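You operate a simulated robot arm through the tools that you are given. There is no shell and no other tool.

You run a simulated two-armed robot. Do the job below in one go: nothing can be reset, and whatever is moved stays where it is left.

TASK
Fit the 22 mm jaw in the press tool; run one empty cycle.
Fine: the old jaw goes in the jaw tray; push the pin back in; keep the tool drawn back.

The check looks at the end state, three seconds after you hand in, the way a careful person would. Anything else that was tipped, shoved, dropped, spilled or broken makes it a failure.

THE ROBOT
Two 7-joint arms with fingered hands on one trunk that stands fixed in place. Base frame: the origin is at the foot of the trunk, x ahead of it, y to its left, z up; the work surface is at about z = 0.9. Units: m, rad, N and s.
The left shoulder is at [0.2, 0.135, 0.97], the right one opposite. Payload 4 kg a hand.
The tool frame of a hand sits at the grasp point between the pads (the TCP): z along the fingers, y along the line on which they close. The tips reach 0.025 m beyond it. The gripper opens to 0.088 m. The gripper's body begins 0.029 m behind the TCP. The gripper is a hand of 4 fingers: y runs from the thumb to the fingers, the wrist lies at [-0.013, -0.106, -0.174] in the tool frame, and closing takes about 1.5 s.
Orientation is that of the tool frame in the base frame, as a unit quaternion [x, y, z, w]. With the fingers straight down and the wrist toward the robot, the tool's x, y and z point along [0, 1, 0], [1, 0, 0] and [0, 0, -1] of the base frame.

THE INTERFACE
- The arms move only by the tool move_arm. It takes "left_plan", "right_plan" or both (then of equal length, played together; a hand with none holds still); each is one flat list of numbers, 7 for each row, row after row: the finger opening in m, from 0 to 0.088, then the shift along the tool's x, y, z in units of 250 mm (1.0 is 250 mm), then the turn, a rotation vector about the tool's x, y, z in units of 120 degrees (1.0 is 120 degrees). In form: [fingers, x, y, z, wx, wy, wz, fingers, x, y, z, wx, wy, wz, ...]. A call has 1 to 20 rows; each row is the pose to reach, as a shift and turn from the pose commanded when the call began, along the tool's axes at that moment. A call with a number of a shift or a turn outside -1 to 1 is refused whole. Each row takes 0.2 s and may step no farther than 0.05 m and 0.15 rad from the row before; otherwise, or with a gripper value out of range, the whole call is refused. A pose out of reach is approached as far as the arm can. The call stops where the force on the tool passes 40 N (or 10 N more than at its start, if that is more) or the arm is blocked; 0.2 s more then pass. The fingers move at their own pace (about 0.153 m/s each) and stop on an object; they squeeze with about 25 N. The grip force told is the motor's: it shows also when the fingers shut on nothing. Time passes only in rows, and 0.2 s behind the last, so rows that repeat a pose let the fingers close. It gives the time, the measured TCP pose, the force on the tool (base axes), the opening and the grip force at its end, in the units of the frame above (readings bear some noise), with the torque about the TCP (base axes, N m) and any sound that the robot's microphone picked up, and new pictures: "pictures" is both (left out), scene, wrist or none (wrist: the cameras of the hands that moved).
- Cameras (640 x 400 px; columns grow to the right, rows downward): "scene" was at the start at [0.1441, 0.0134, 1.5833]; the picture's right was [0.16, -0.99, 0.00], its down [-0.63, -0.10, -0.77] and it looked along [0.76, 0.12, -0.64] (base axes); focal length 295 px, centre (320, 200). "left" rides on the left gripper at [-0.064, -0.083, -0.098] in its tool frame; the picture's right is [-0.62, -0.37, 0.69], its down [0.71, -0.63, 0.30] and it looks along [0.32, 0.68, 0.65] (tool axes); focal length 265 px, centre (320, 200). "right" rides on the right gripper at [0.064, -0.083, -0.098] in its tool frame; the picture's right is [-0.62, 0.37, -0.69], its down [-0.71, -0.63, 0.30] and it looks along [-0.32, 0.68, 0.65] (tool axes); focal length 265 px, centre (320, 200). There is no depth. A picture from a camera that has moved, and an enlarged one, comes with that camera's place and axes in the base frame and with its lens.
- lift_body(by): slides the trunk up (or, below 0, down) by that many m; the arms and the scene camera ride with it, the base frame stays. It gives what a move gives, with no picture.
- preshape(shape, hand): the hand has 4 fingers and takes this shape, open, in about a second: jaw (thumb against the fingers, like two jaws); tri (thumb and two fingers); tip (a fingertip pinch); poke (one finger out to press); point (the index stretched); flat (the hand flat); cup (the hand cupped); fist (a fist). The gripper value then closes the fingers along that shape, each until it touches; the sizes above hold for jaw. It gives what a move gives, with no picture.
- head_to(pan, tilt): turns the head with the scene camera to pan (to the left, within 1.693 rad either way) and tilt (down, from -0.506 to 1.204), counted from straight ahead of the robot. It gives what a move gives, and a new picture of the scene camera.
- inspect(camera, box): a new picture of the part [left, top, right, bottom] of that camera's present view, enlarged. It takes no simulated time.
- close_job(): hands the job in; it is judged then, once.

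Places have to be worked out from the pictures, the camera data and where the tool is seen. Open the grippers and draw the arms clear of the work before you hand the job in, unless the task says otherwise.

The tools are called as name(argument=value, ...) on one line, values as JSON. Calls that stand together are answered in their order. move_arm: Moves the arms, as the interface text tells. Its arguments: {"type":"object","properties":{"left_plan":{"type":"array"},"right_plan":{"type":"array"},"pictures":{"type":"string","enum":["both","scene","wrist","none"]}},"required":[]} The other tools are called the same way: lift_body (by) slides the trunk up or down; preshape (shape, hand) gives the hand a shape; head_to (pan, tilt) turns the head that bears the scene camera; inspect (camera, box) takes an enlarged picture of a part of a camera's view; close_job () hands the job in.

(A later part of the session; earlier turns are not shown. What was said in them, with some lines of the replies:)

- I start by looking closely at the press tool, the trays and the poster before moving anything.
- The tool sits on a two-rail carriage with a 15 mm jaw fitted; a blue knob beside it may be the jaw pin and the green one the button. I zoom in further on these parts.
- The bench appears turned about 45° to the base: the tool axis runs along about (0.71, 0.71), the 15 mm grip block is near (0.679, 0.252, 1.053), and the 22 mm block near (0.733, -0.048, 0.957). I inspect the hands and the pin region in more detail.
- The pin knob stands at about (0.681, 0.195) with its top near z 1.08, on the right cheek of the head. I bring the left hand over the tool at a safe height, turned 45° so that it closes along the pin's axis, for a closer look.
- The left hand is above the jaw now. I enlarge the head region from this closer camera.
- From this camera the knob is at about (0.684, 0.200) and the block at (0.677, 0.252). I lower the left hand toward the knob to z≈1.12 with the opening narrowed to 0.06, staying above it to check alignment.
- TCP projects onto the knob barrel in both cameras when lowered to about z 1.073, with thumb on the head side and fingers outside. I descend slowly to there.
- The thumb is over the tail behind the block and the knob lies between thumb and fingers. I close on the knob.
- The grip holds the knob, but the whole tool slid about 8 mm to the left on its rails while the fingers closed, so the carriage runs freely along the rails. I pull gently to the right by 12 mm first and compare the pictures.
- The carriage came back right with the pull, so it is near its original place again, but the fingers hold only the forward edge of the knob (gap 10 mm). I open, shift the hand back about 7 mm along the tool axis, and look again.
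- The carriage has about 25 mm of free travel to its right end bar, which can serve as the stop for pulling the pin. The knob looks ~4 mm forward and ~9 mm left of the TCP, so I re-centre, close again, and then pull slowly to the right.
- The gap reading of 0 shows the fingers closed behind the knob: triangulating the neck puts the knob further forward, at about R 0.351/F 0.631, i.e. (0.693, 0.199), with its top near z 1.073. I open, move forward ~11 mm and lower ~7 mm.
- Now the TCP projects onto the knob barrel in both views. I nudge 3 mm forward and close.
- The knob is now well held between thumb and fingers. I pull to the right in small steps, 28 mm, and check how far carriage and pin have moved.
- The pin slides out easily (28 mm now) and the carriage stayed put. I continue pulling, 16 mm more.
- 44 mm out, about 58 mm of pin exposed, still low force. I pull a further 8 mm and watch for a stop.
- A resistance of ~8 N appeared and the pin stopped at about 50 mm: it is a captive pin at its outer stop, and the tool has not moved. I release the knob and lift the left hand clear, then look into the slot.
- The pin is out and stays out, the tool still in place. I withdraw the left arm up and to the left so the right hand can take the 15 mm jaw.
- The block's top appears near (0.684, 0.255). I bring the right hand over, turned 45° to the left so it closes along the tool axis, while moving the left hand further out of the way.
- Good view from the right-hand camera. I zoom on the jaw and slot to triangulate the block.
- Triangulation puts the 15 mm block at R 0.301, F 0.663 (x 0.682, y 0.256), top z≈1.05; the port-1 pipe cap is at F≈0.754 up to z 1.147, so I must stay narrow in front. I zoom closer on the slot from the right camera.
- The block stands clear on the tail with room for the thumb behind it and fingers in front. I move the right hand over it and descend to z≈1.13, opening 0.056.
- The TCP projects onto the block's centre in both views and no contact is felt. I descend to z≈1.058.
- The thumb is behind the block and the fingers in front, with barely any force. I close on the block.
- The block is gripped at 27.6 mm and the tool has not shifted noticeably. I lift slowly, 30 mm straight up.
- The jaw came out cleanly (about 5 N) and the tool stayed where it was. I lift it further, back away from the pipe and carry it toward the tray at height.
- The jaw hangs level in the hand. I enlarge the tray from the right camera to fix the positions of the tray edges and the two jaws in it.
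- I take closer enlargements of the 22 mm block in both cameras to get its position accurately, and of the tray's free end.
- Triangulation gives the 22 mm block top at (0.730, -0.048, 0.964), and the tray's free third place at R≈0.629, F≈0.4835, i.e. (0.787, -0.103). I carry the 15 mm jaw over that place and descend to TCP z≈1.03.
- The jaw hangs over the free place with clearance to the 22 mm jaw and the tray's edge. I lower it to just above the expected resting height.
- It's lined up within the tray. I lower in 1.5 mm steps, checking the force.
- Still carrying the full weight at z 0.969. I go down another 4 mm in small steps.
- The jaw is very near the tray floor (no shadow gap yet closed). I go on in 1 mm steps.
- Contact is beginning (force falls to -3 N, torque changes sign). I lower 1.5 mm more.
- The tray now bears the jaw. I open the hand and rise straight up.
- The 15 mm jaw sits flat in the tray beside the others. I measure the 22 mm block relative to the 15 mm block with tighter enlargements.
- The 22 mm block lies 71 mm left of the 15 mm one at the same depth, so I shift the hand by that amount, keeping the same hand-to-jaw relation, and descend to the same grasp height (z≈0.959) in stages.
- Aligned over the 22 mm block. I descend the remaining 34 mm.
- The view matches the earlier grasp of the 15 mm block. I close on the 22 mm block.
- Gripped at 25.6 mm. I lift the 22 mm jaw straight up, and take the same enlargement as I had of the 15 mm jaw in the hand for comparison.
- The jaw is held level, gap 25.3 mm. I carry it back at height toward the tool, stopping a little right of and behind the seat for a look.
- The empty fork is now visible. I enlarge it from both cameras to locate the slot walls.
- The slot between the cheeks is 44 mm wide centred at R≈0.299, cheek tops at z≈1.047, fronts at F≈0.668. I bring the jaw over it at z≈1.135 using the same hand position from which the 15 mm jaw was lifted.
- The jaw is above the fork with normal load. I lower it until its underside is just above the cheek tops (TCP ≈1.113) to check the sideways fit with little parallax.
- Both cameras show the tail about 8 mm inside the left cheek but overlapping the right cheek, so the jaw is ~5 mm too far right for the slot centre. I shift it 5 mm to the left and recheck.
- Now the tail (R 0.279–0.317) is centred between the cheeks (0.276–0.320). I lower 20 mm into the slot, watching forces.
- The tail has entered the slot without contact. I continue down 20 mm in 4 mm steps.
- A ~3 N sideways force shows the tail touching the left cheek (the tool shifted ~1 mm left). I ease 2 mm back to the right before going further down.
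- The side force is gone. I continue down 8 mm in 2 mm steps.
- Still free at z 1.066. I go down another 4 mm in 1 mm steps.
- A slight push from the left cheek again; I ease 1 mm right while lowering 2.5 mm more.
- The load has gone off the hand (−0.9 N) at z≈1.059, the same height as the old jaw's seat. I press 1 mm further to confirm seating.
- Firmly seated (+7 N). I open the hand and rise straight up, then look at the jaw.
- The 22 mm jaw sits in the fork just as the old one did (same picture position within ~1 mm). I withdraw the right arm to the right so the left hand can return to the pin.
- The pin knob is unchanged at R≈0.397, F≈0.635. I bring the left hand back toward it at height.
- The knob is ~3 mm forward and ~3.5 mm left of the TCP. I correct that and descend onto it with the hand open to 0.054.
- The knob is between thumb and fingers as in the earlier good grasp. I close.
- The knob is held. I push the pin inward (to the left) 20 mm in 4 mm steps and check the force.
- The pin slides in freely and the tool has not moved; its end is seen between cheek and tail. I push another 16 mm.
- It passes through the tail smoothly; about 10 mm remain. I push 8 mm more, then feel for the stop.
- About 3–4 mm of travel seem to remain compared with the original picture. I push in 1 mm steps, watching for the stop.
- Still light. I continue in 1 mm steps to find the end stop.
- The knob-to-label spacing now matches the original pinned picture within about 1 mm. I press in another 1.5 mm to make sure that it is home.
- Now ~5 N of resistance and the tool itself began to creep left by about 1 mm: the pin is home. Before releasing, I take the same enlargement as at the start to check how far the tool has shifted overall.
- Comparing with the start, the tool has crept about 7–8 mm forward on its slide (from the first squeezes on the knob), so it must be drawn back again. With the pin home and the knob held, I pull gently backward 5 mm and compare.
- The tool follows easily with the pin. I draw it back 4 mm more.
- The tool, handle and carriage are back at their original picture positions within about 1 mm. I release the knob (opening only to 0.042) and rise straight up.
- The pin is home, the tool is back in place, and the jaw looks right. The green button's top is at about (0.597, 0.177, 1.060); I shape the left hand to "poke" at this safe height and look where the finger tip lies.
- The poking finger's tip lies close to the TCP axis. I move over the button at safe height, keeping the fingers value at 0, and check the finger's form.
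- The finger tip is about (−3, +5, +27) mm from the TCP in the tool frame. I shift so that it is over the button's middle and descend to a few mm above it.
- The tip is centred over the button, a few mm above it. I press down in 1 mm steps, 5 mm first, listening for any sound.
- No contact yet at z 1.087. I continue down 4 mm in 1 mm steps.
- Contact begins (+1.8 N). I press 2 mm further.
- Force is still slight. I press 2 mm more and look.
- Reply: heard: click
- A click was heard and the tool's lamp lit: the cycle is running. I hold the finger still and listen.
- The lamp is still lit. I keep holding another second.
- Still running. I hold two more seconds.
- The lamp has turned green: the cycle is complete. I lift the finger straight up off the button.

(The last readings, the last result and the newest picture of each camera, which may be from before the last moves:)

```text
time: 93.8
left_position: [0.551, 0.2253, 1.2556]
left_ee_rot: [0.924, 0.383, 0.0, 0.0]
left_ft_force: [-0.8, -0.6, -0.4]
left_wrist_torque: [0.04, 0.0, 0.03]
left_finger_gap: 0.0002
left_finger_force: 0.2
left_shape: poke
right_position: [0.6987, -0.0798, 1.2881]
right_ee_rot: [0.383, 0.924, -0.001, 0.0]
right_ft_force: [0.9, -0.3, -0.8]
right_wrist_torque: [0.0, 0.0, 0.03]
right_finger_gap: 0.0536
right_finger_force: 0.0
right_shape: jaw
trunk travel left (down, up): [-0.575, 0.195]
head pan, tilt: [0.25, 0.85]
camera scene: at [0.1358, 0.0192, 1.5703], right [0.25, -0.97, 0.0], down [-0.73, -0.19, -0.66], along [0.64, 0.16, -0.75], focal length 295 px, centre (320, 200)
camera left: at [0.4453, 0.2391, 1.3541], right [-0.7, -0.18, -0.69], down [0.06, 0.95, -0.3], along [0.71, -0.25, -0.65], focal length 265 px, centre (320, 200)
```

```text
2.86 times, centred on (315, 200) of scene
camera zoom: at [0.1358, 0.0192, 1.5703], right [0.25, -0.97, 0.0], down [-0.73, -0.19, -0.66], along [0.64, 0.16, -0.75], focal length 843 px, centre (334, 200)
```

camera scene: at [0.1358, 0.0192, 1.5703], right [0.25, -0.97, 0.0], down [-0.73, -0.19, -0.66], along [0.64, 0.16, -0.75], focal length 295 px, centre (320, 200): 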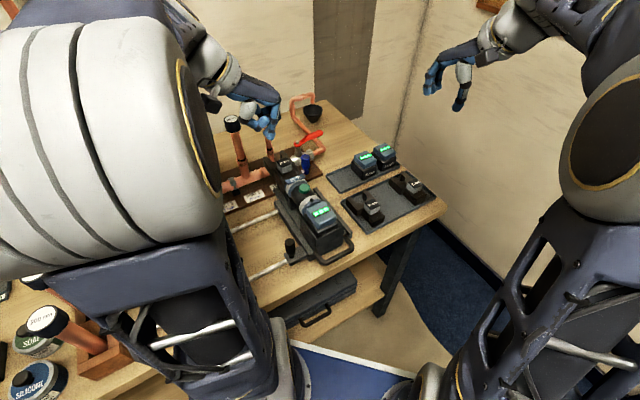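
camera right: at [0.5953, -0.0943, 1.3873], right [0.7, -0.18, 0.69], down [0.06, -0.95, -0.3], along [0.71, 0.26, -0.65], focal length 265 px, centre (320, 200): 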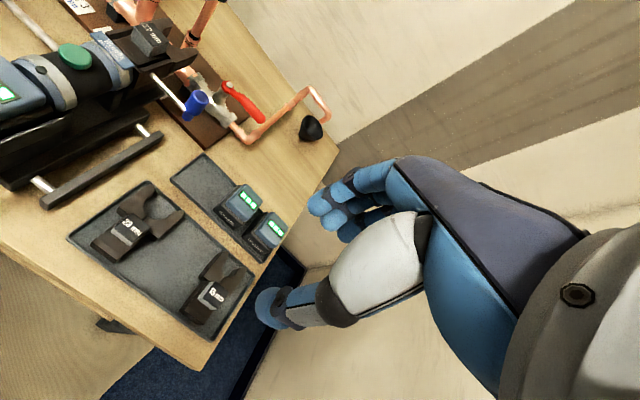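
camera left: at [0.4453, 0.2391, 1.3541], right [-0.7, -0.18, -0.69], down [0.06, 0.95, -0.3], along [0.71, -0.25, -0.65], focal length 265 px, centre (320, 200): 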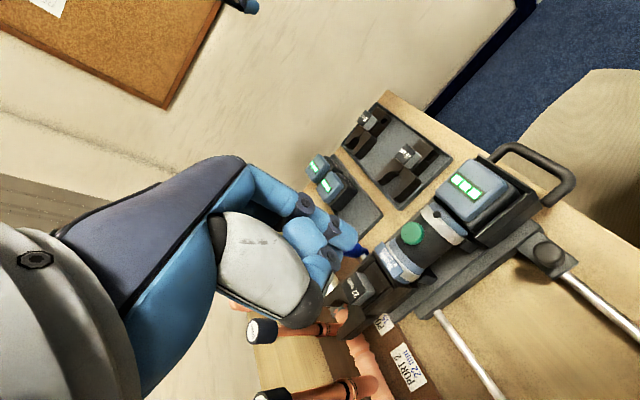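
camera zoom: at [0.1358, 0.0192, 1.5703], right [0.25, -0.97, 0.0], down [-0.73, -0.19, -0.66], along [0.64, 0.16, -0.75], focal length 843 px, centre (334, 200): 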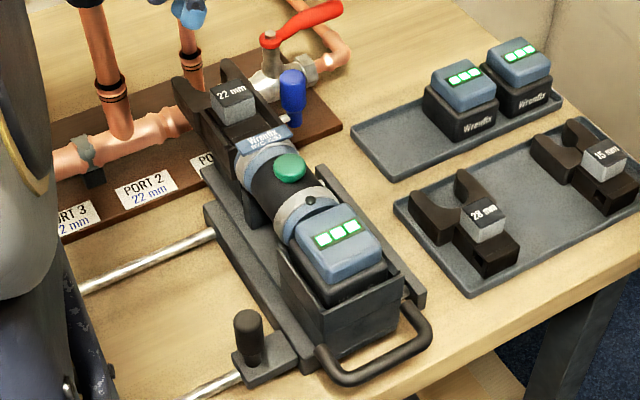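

The lamp has gone out again, the tool is idle, and its place matches the start. I zoom in on pin and jaw for a last check.

inspect(camera="scene", box=[270, 145, 320, 190])

inspect(camera="left", box=[320, 200, 460, 340])

inspect(camera="right", box=[0, 0, 240, 180])

```text
8.89 times, centred on (295, 168) of scene
camera zoom: at [0.1358, 0.0192, 1.5703], right [0.25, -0.97, 0.0], down [-0.73, -0.19, -0.66], along [0.64, 0.16, -0.75], focal length 2622 px, centre (542, 489)
```

zoom: 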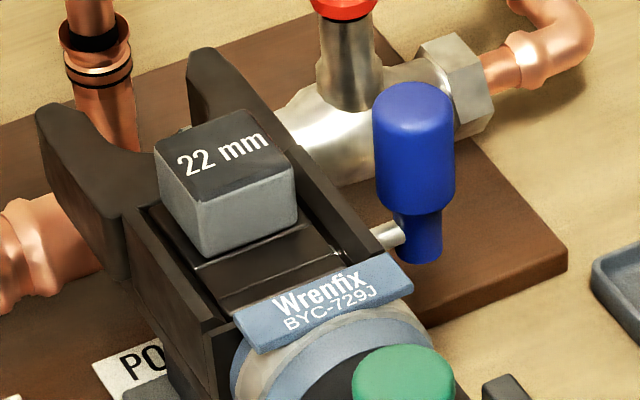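

```text
2.86 times, centred on (390, 270) of left
camera zoom: at [0.4453, 0.2391, 1.3541], right [-0.7, -0.18, -0.69], down [0.06, 0.95, -0.3], along [0.71, -0.25, -0.65], focal length 758 px, centre (120, 0)
```

zoom: 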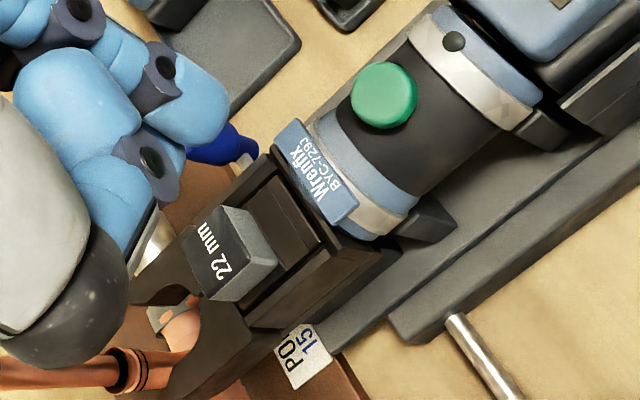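

```text
2.22 times, centred on (120, 90) of right
camera zoom: at [0.5954, -0.0942, 1.3872], right [0.7, -0.18, 0.69], down [0.06, -0.95, -0.3], along [0.71, 0.25, -0.65], focal length 590 px, centre (764, 444)
```

zoom: 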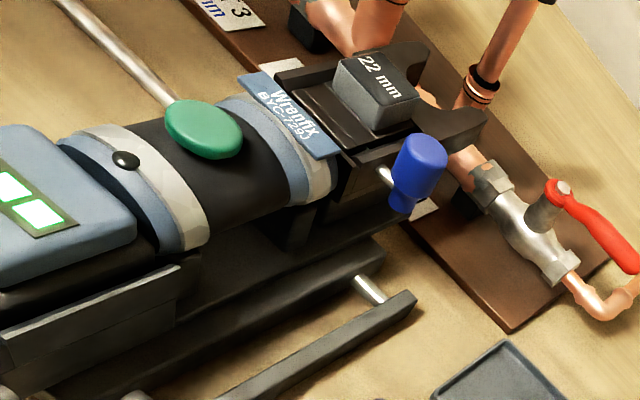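

Pin exposed length equals the original, jaw seated, lamp off. I draw both arms clear, up and away from the work.

move_arm(left_plan=[0.0, 0, -0.05, -0.12, 0, 0, 0, 0.0, -0.02, -0.18, -0.2, 0, 0, 0, 0.0, -0.05, -0.34, -0.22, 0, 0, 0, 0.0, -0.08, -0.5, -0.22, 0, 0, 0, 0.0, -0.1, -0.66, -0.22, 0, 0, 0, 0.0, -0.12, -0.8, -0.22, 0, 0, 0, 0.0, -0.12, -0.8, -0.22, 0, 0, 0], right_plan=[0.06, 0, -0.02, -0.1, 0, 0, 0, 0.06, 0, -0.08, -0.22, 0, 0, 0, 0.06, 0, -0.18, -0.32, 0, 0, 0, 0.08, 0, -0.3, -0.36, 0, 0, 0, 0.085, 0, -0.4, -0.36, 0, 0, 0, 0.085, 0, -0.4, -0.36, 0, 0, 0, 0.085, 0, -0.4, -0.36, 0, 0, 0], pictures="none")

preshape(hand="left", shape="jaw")

head_to(pan=0.159, tilt=0.691)

```text
time: 95.4
left_position: [0.3877, 0.3476, 1.309]
left_ee_rot: [0.924, 0.383, 0.0, 0.0]
left_ft_force: [0.0, 1.0, 0.1]
left_wrist_torque: [-0.01, 0.0, 0.01]
left_finger_gap: 0.0
left_finger_force: 0.1
left_shape: poke
right_position: [0.6286, -0.1512, 1.3778]
right_ee_rot: [0.383, 0.924, 0.0, 0.0]
right_ft_force: [-0.1, -0.4, -0.1]
right_wrist_torque: [0.03, 0.04, 0.01]
right_finger_gap: 0.085
right_finger_force: 0.0
right_shape: jaw
trunk travel left (down, up): [-0.575, 0.195]
head pan, tilt: [0.25, 0.85]
```

```text
time: 96.3
left_position: [0.3891, 0.3474, 1.3083]
left_ee_rot: [0.924, 0.382, -0.001, 0.0]
left_ft_force: [0.1, 0.2, 0.1]
left_wrist_torque: [0.02, -0.02, 0.03]
left_finger_gap: 0.088
left_finger_force: 0.0
left_shape: jaw
right_position: [0.6271, -0.1515, 1.3785]
right_ee_rot: [0.383, 0.924, 0.0, 0.0]
right_ft_force: [0.2, -0.1, 0.2]
right_wrist_torque: [0.02, -0.04, -0.01]
right_finger_gap: 0.0849
right_finger_force: 0.0
right_shape: jaw
trunk travel left (down, up): [-0.575, 0.195]
head pan, tilt: [0.25, 0.85]
```

```text
time: 97.0
left_position: [0.3877, 0.347, 1.3092]
left_ee_rot: [0.924, 0.383, 0.0, 0.0]
left_ft_force: [0.0, -0.2, -0.5]
left_wrist_torque: [0.02, -0.01, 0.01]
left_finger_gap: 0.0879
left_finger_force: 0.0
left_shape: jaw
right_position: [0.6277, -0.151, 1.3786]
right_ee_rot: [0.383, 0.924, 0.0, 0.0]
right_ft_force: [-0.9, -0.3, 0.3]
right_wrist_torque: [0.0, 0.01, 0.05]
right_finger_gap: 0.0848
right_finger_force: 0.1
right_shape: jaw
trunk travel left (down, up): [-0.575, 0.195]
head pan, tilt: [0.159, 0.691]
camera scene: at [0.1441, 0.0134, 1.5833], right [0.16, -0.99, 0.0], down [-0.63, -0.1, -0.77], along [0.76, 0.12, -0.64], focal length 295 px, centre (320, 200)
```

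scene: 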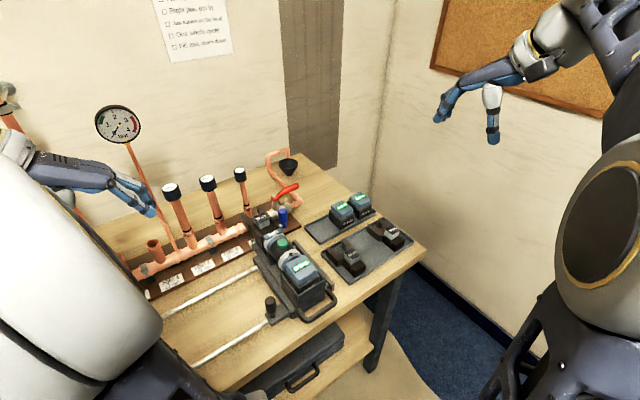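

Both arms are clear. From the original head pose I compare the tool with the first pictures once more.

inspect(camera="scene", box=[220, 160, 420, 340])

inspect(camera="scene", box=[240, 195, 320, 245])

inspect(camera="scene", box=[250, 235, 346, 330])

inspect(camera="left", box=[280, 80, 600, 400])

```text
2.22 times, centred on (320, 250) of scene
camera zoom: at [0.1441, 0.0134, 1.5833], right [0.16, -0.99, 0.0], down [-0.63, -0.1, -0.77], along [0.76, 0.12, -0.64], focal length 656 px, centre (320, 89)
```

zoom: 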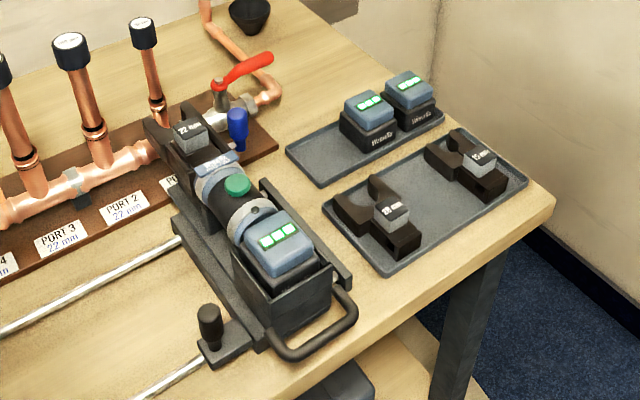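

```text
8.00 times, centred on (280, 220) of scene
camera zoom: at [0.1441, 0.0134, 1.5833], right [0.16, -0.99, 0.0], down [-0.63, -0.1, -0.77], along [0.76, 0.12, -0.64], focal length 2360 px, centre (640, 40)
```

zoom: 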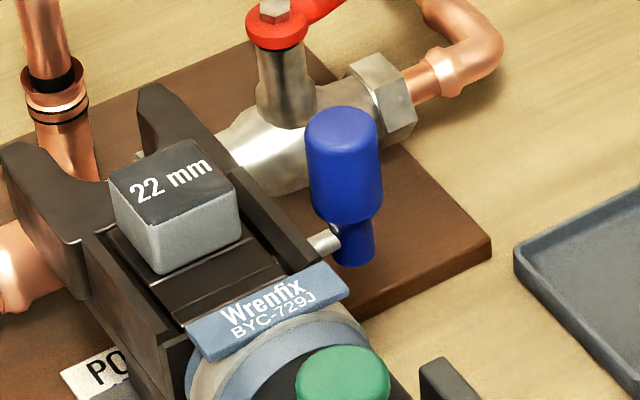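

```text
4.21 times, centred on (298, 282) of scene
camera zoom: at [0.1441, 0.0134, 1.5833], right [0.16, -0.99, 0.0], down [-0.63, -0.1, -0.77], along [0.76, 0.12, -0.64], focal length 1242 px, centre (413, -147)
```

zoom: 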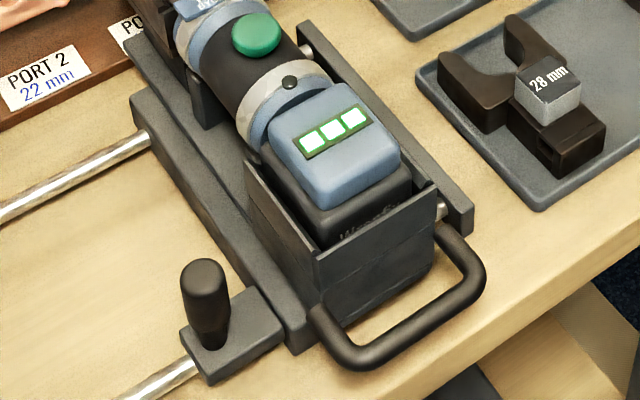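

```text
1.25 times, centred on (440, 240) of left
camera zoom: at [0.2824, 0.3603, 1.4083], right [-0.7, -0.18, -0.69], down [0.06, 0.95, -0.3], along [0.71, -0.25, -0.65], focal length 332 px, centre (170, 150)
```

zoom: 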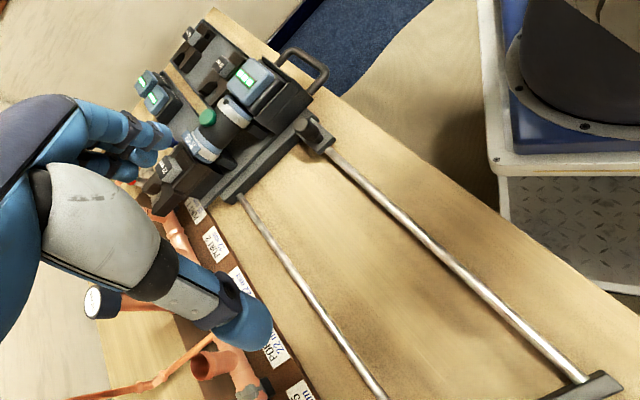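

The tool, carriage, knob and pin match the starting pictures. The 22 mm jaw is pinned in the fork, the 15 mm jaw lies in the jaw tray, and the tool ran one complete cycle. The hands are open and clear, so I hand the job in.

close_job()

```text
The job is handed in.
```

The 22 mm jaw is fitted and pinned in the press tool, and the tool ran one empty cycle. I handed the job in; no verdict has come back yet.

- **Old jaw:** the 15 mm jaw lies flat in the free place in the jaw tray, beside the 28 mm one.
- **Pin:** it went back in until it met resistance, and about as much of it shows as at the start.
- **Cycle:** I pressed the green button once. There was a click and the tool's lamp lit, then it turned green after about three seconds. I let go then, and the lamp is now off.
- **Tool position:** while I was handling the pin, the tool crept about 7–8 mm forward on its slide. I drew it back, and it now matches the starting pictures to within about 1 mm.

Both hands are open and clear of the work, and I saw nothing else disturbed.
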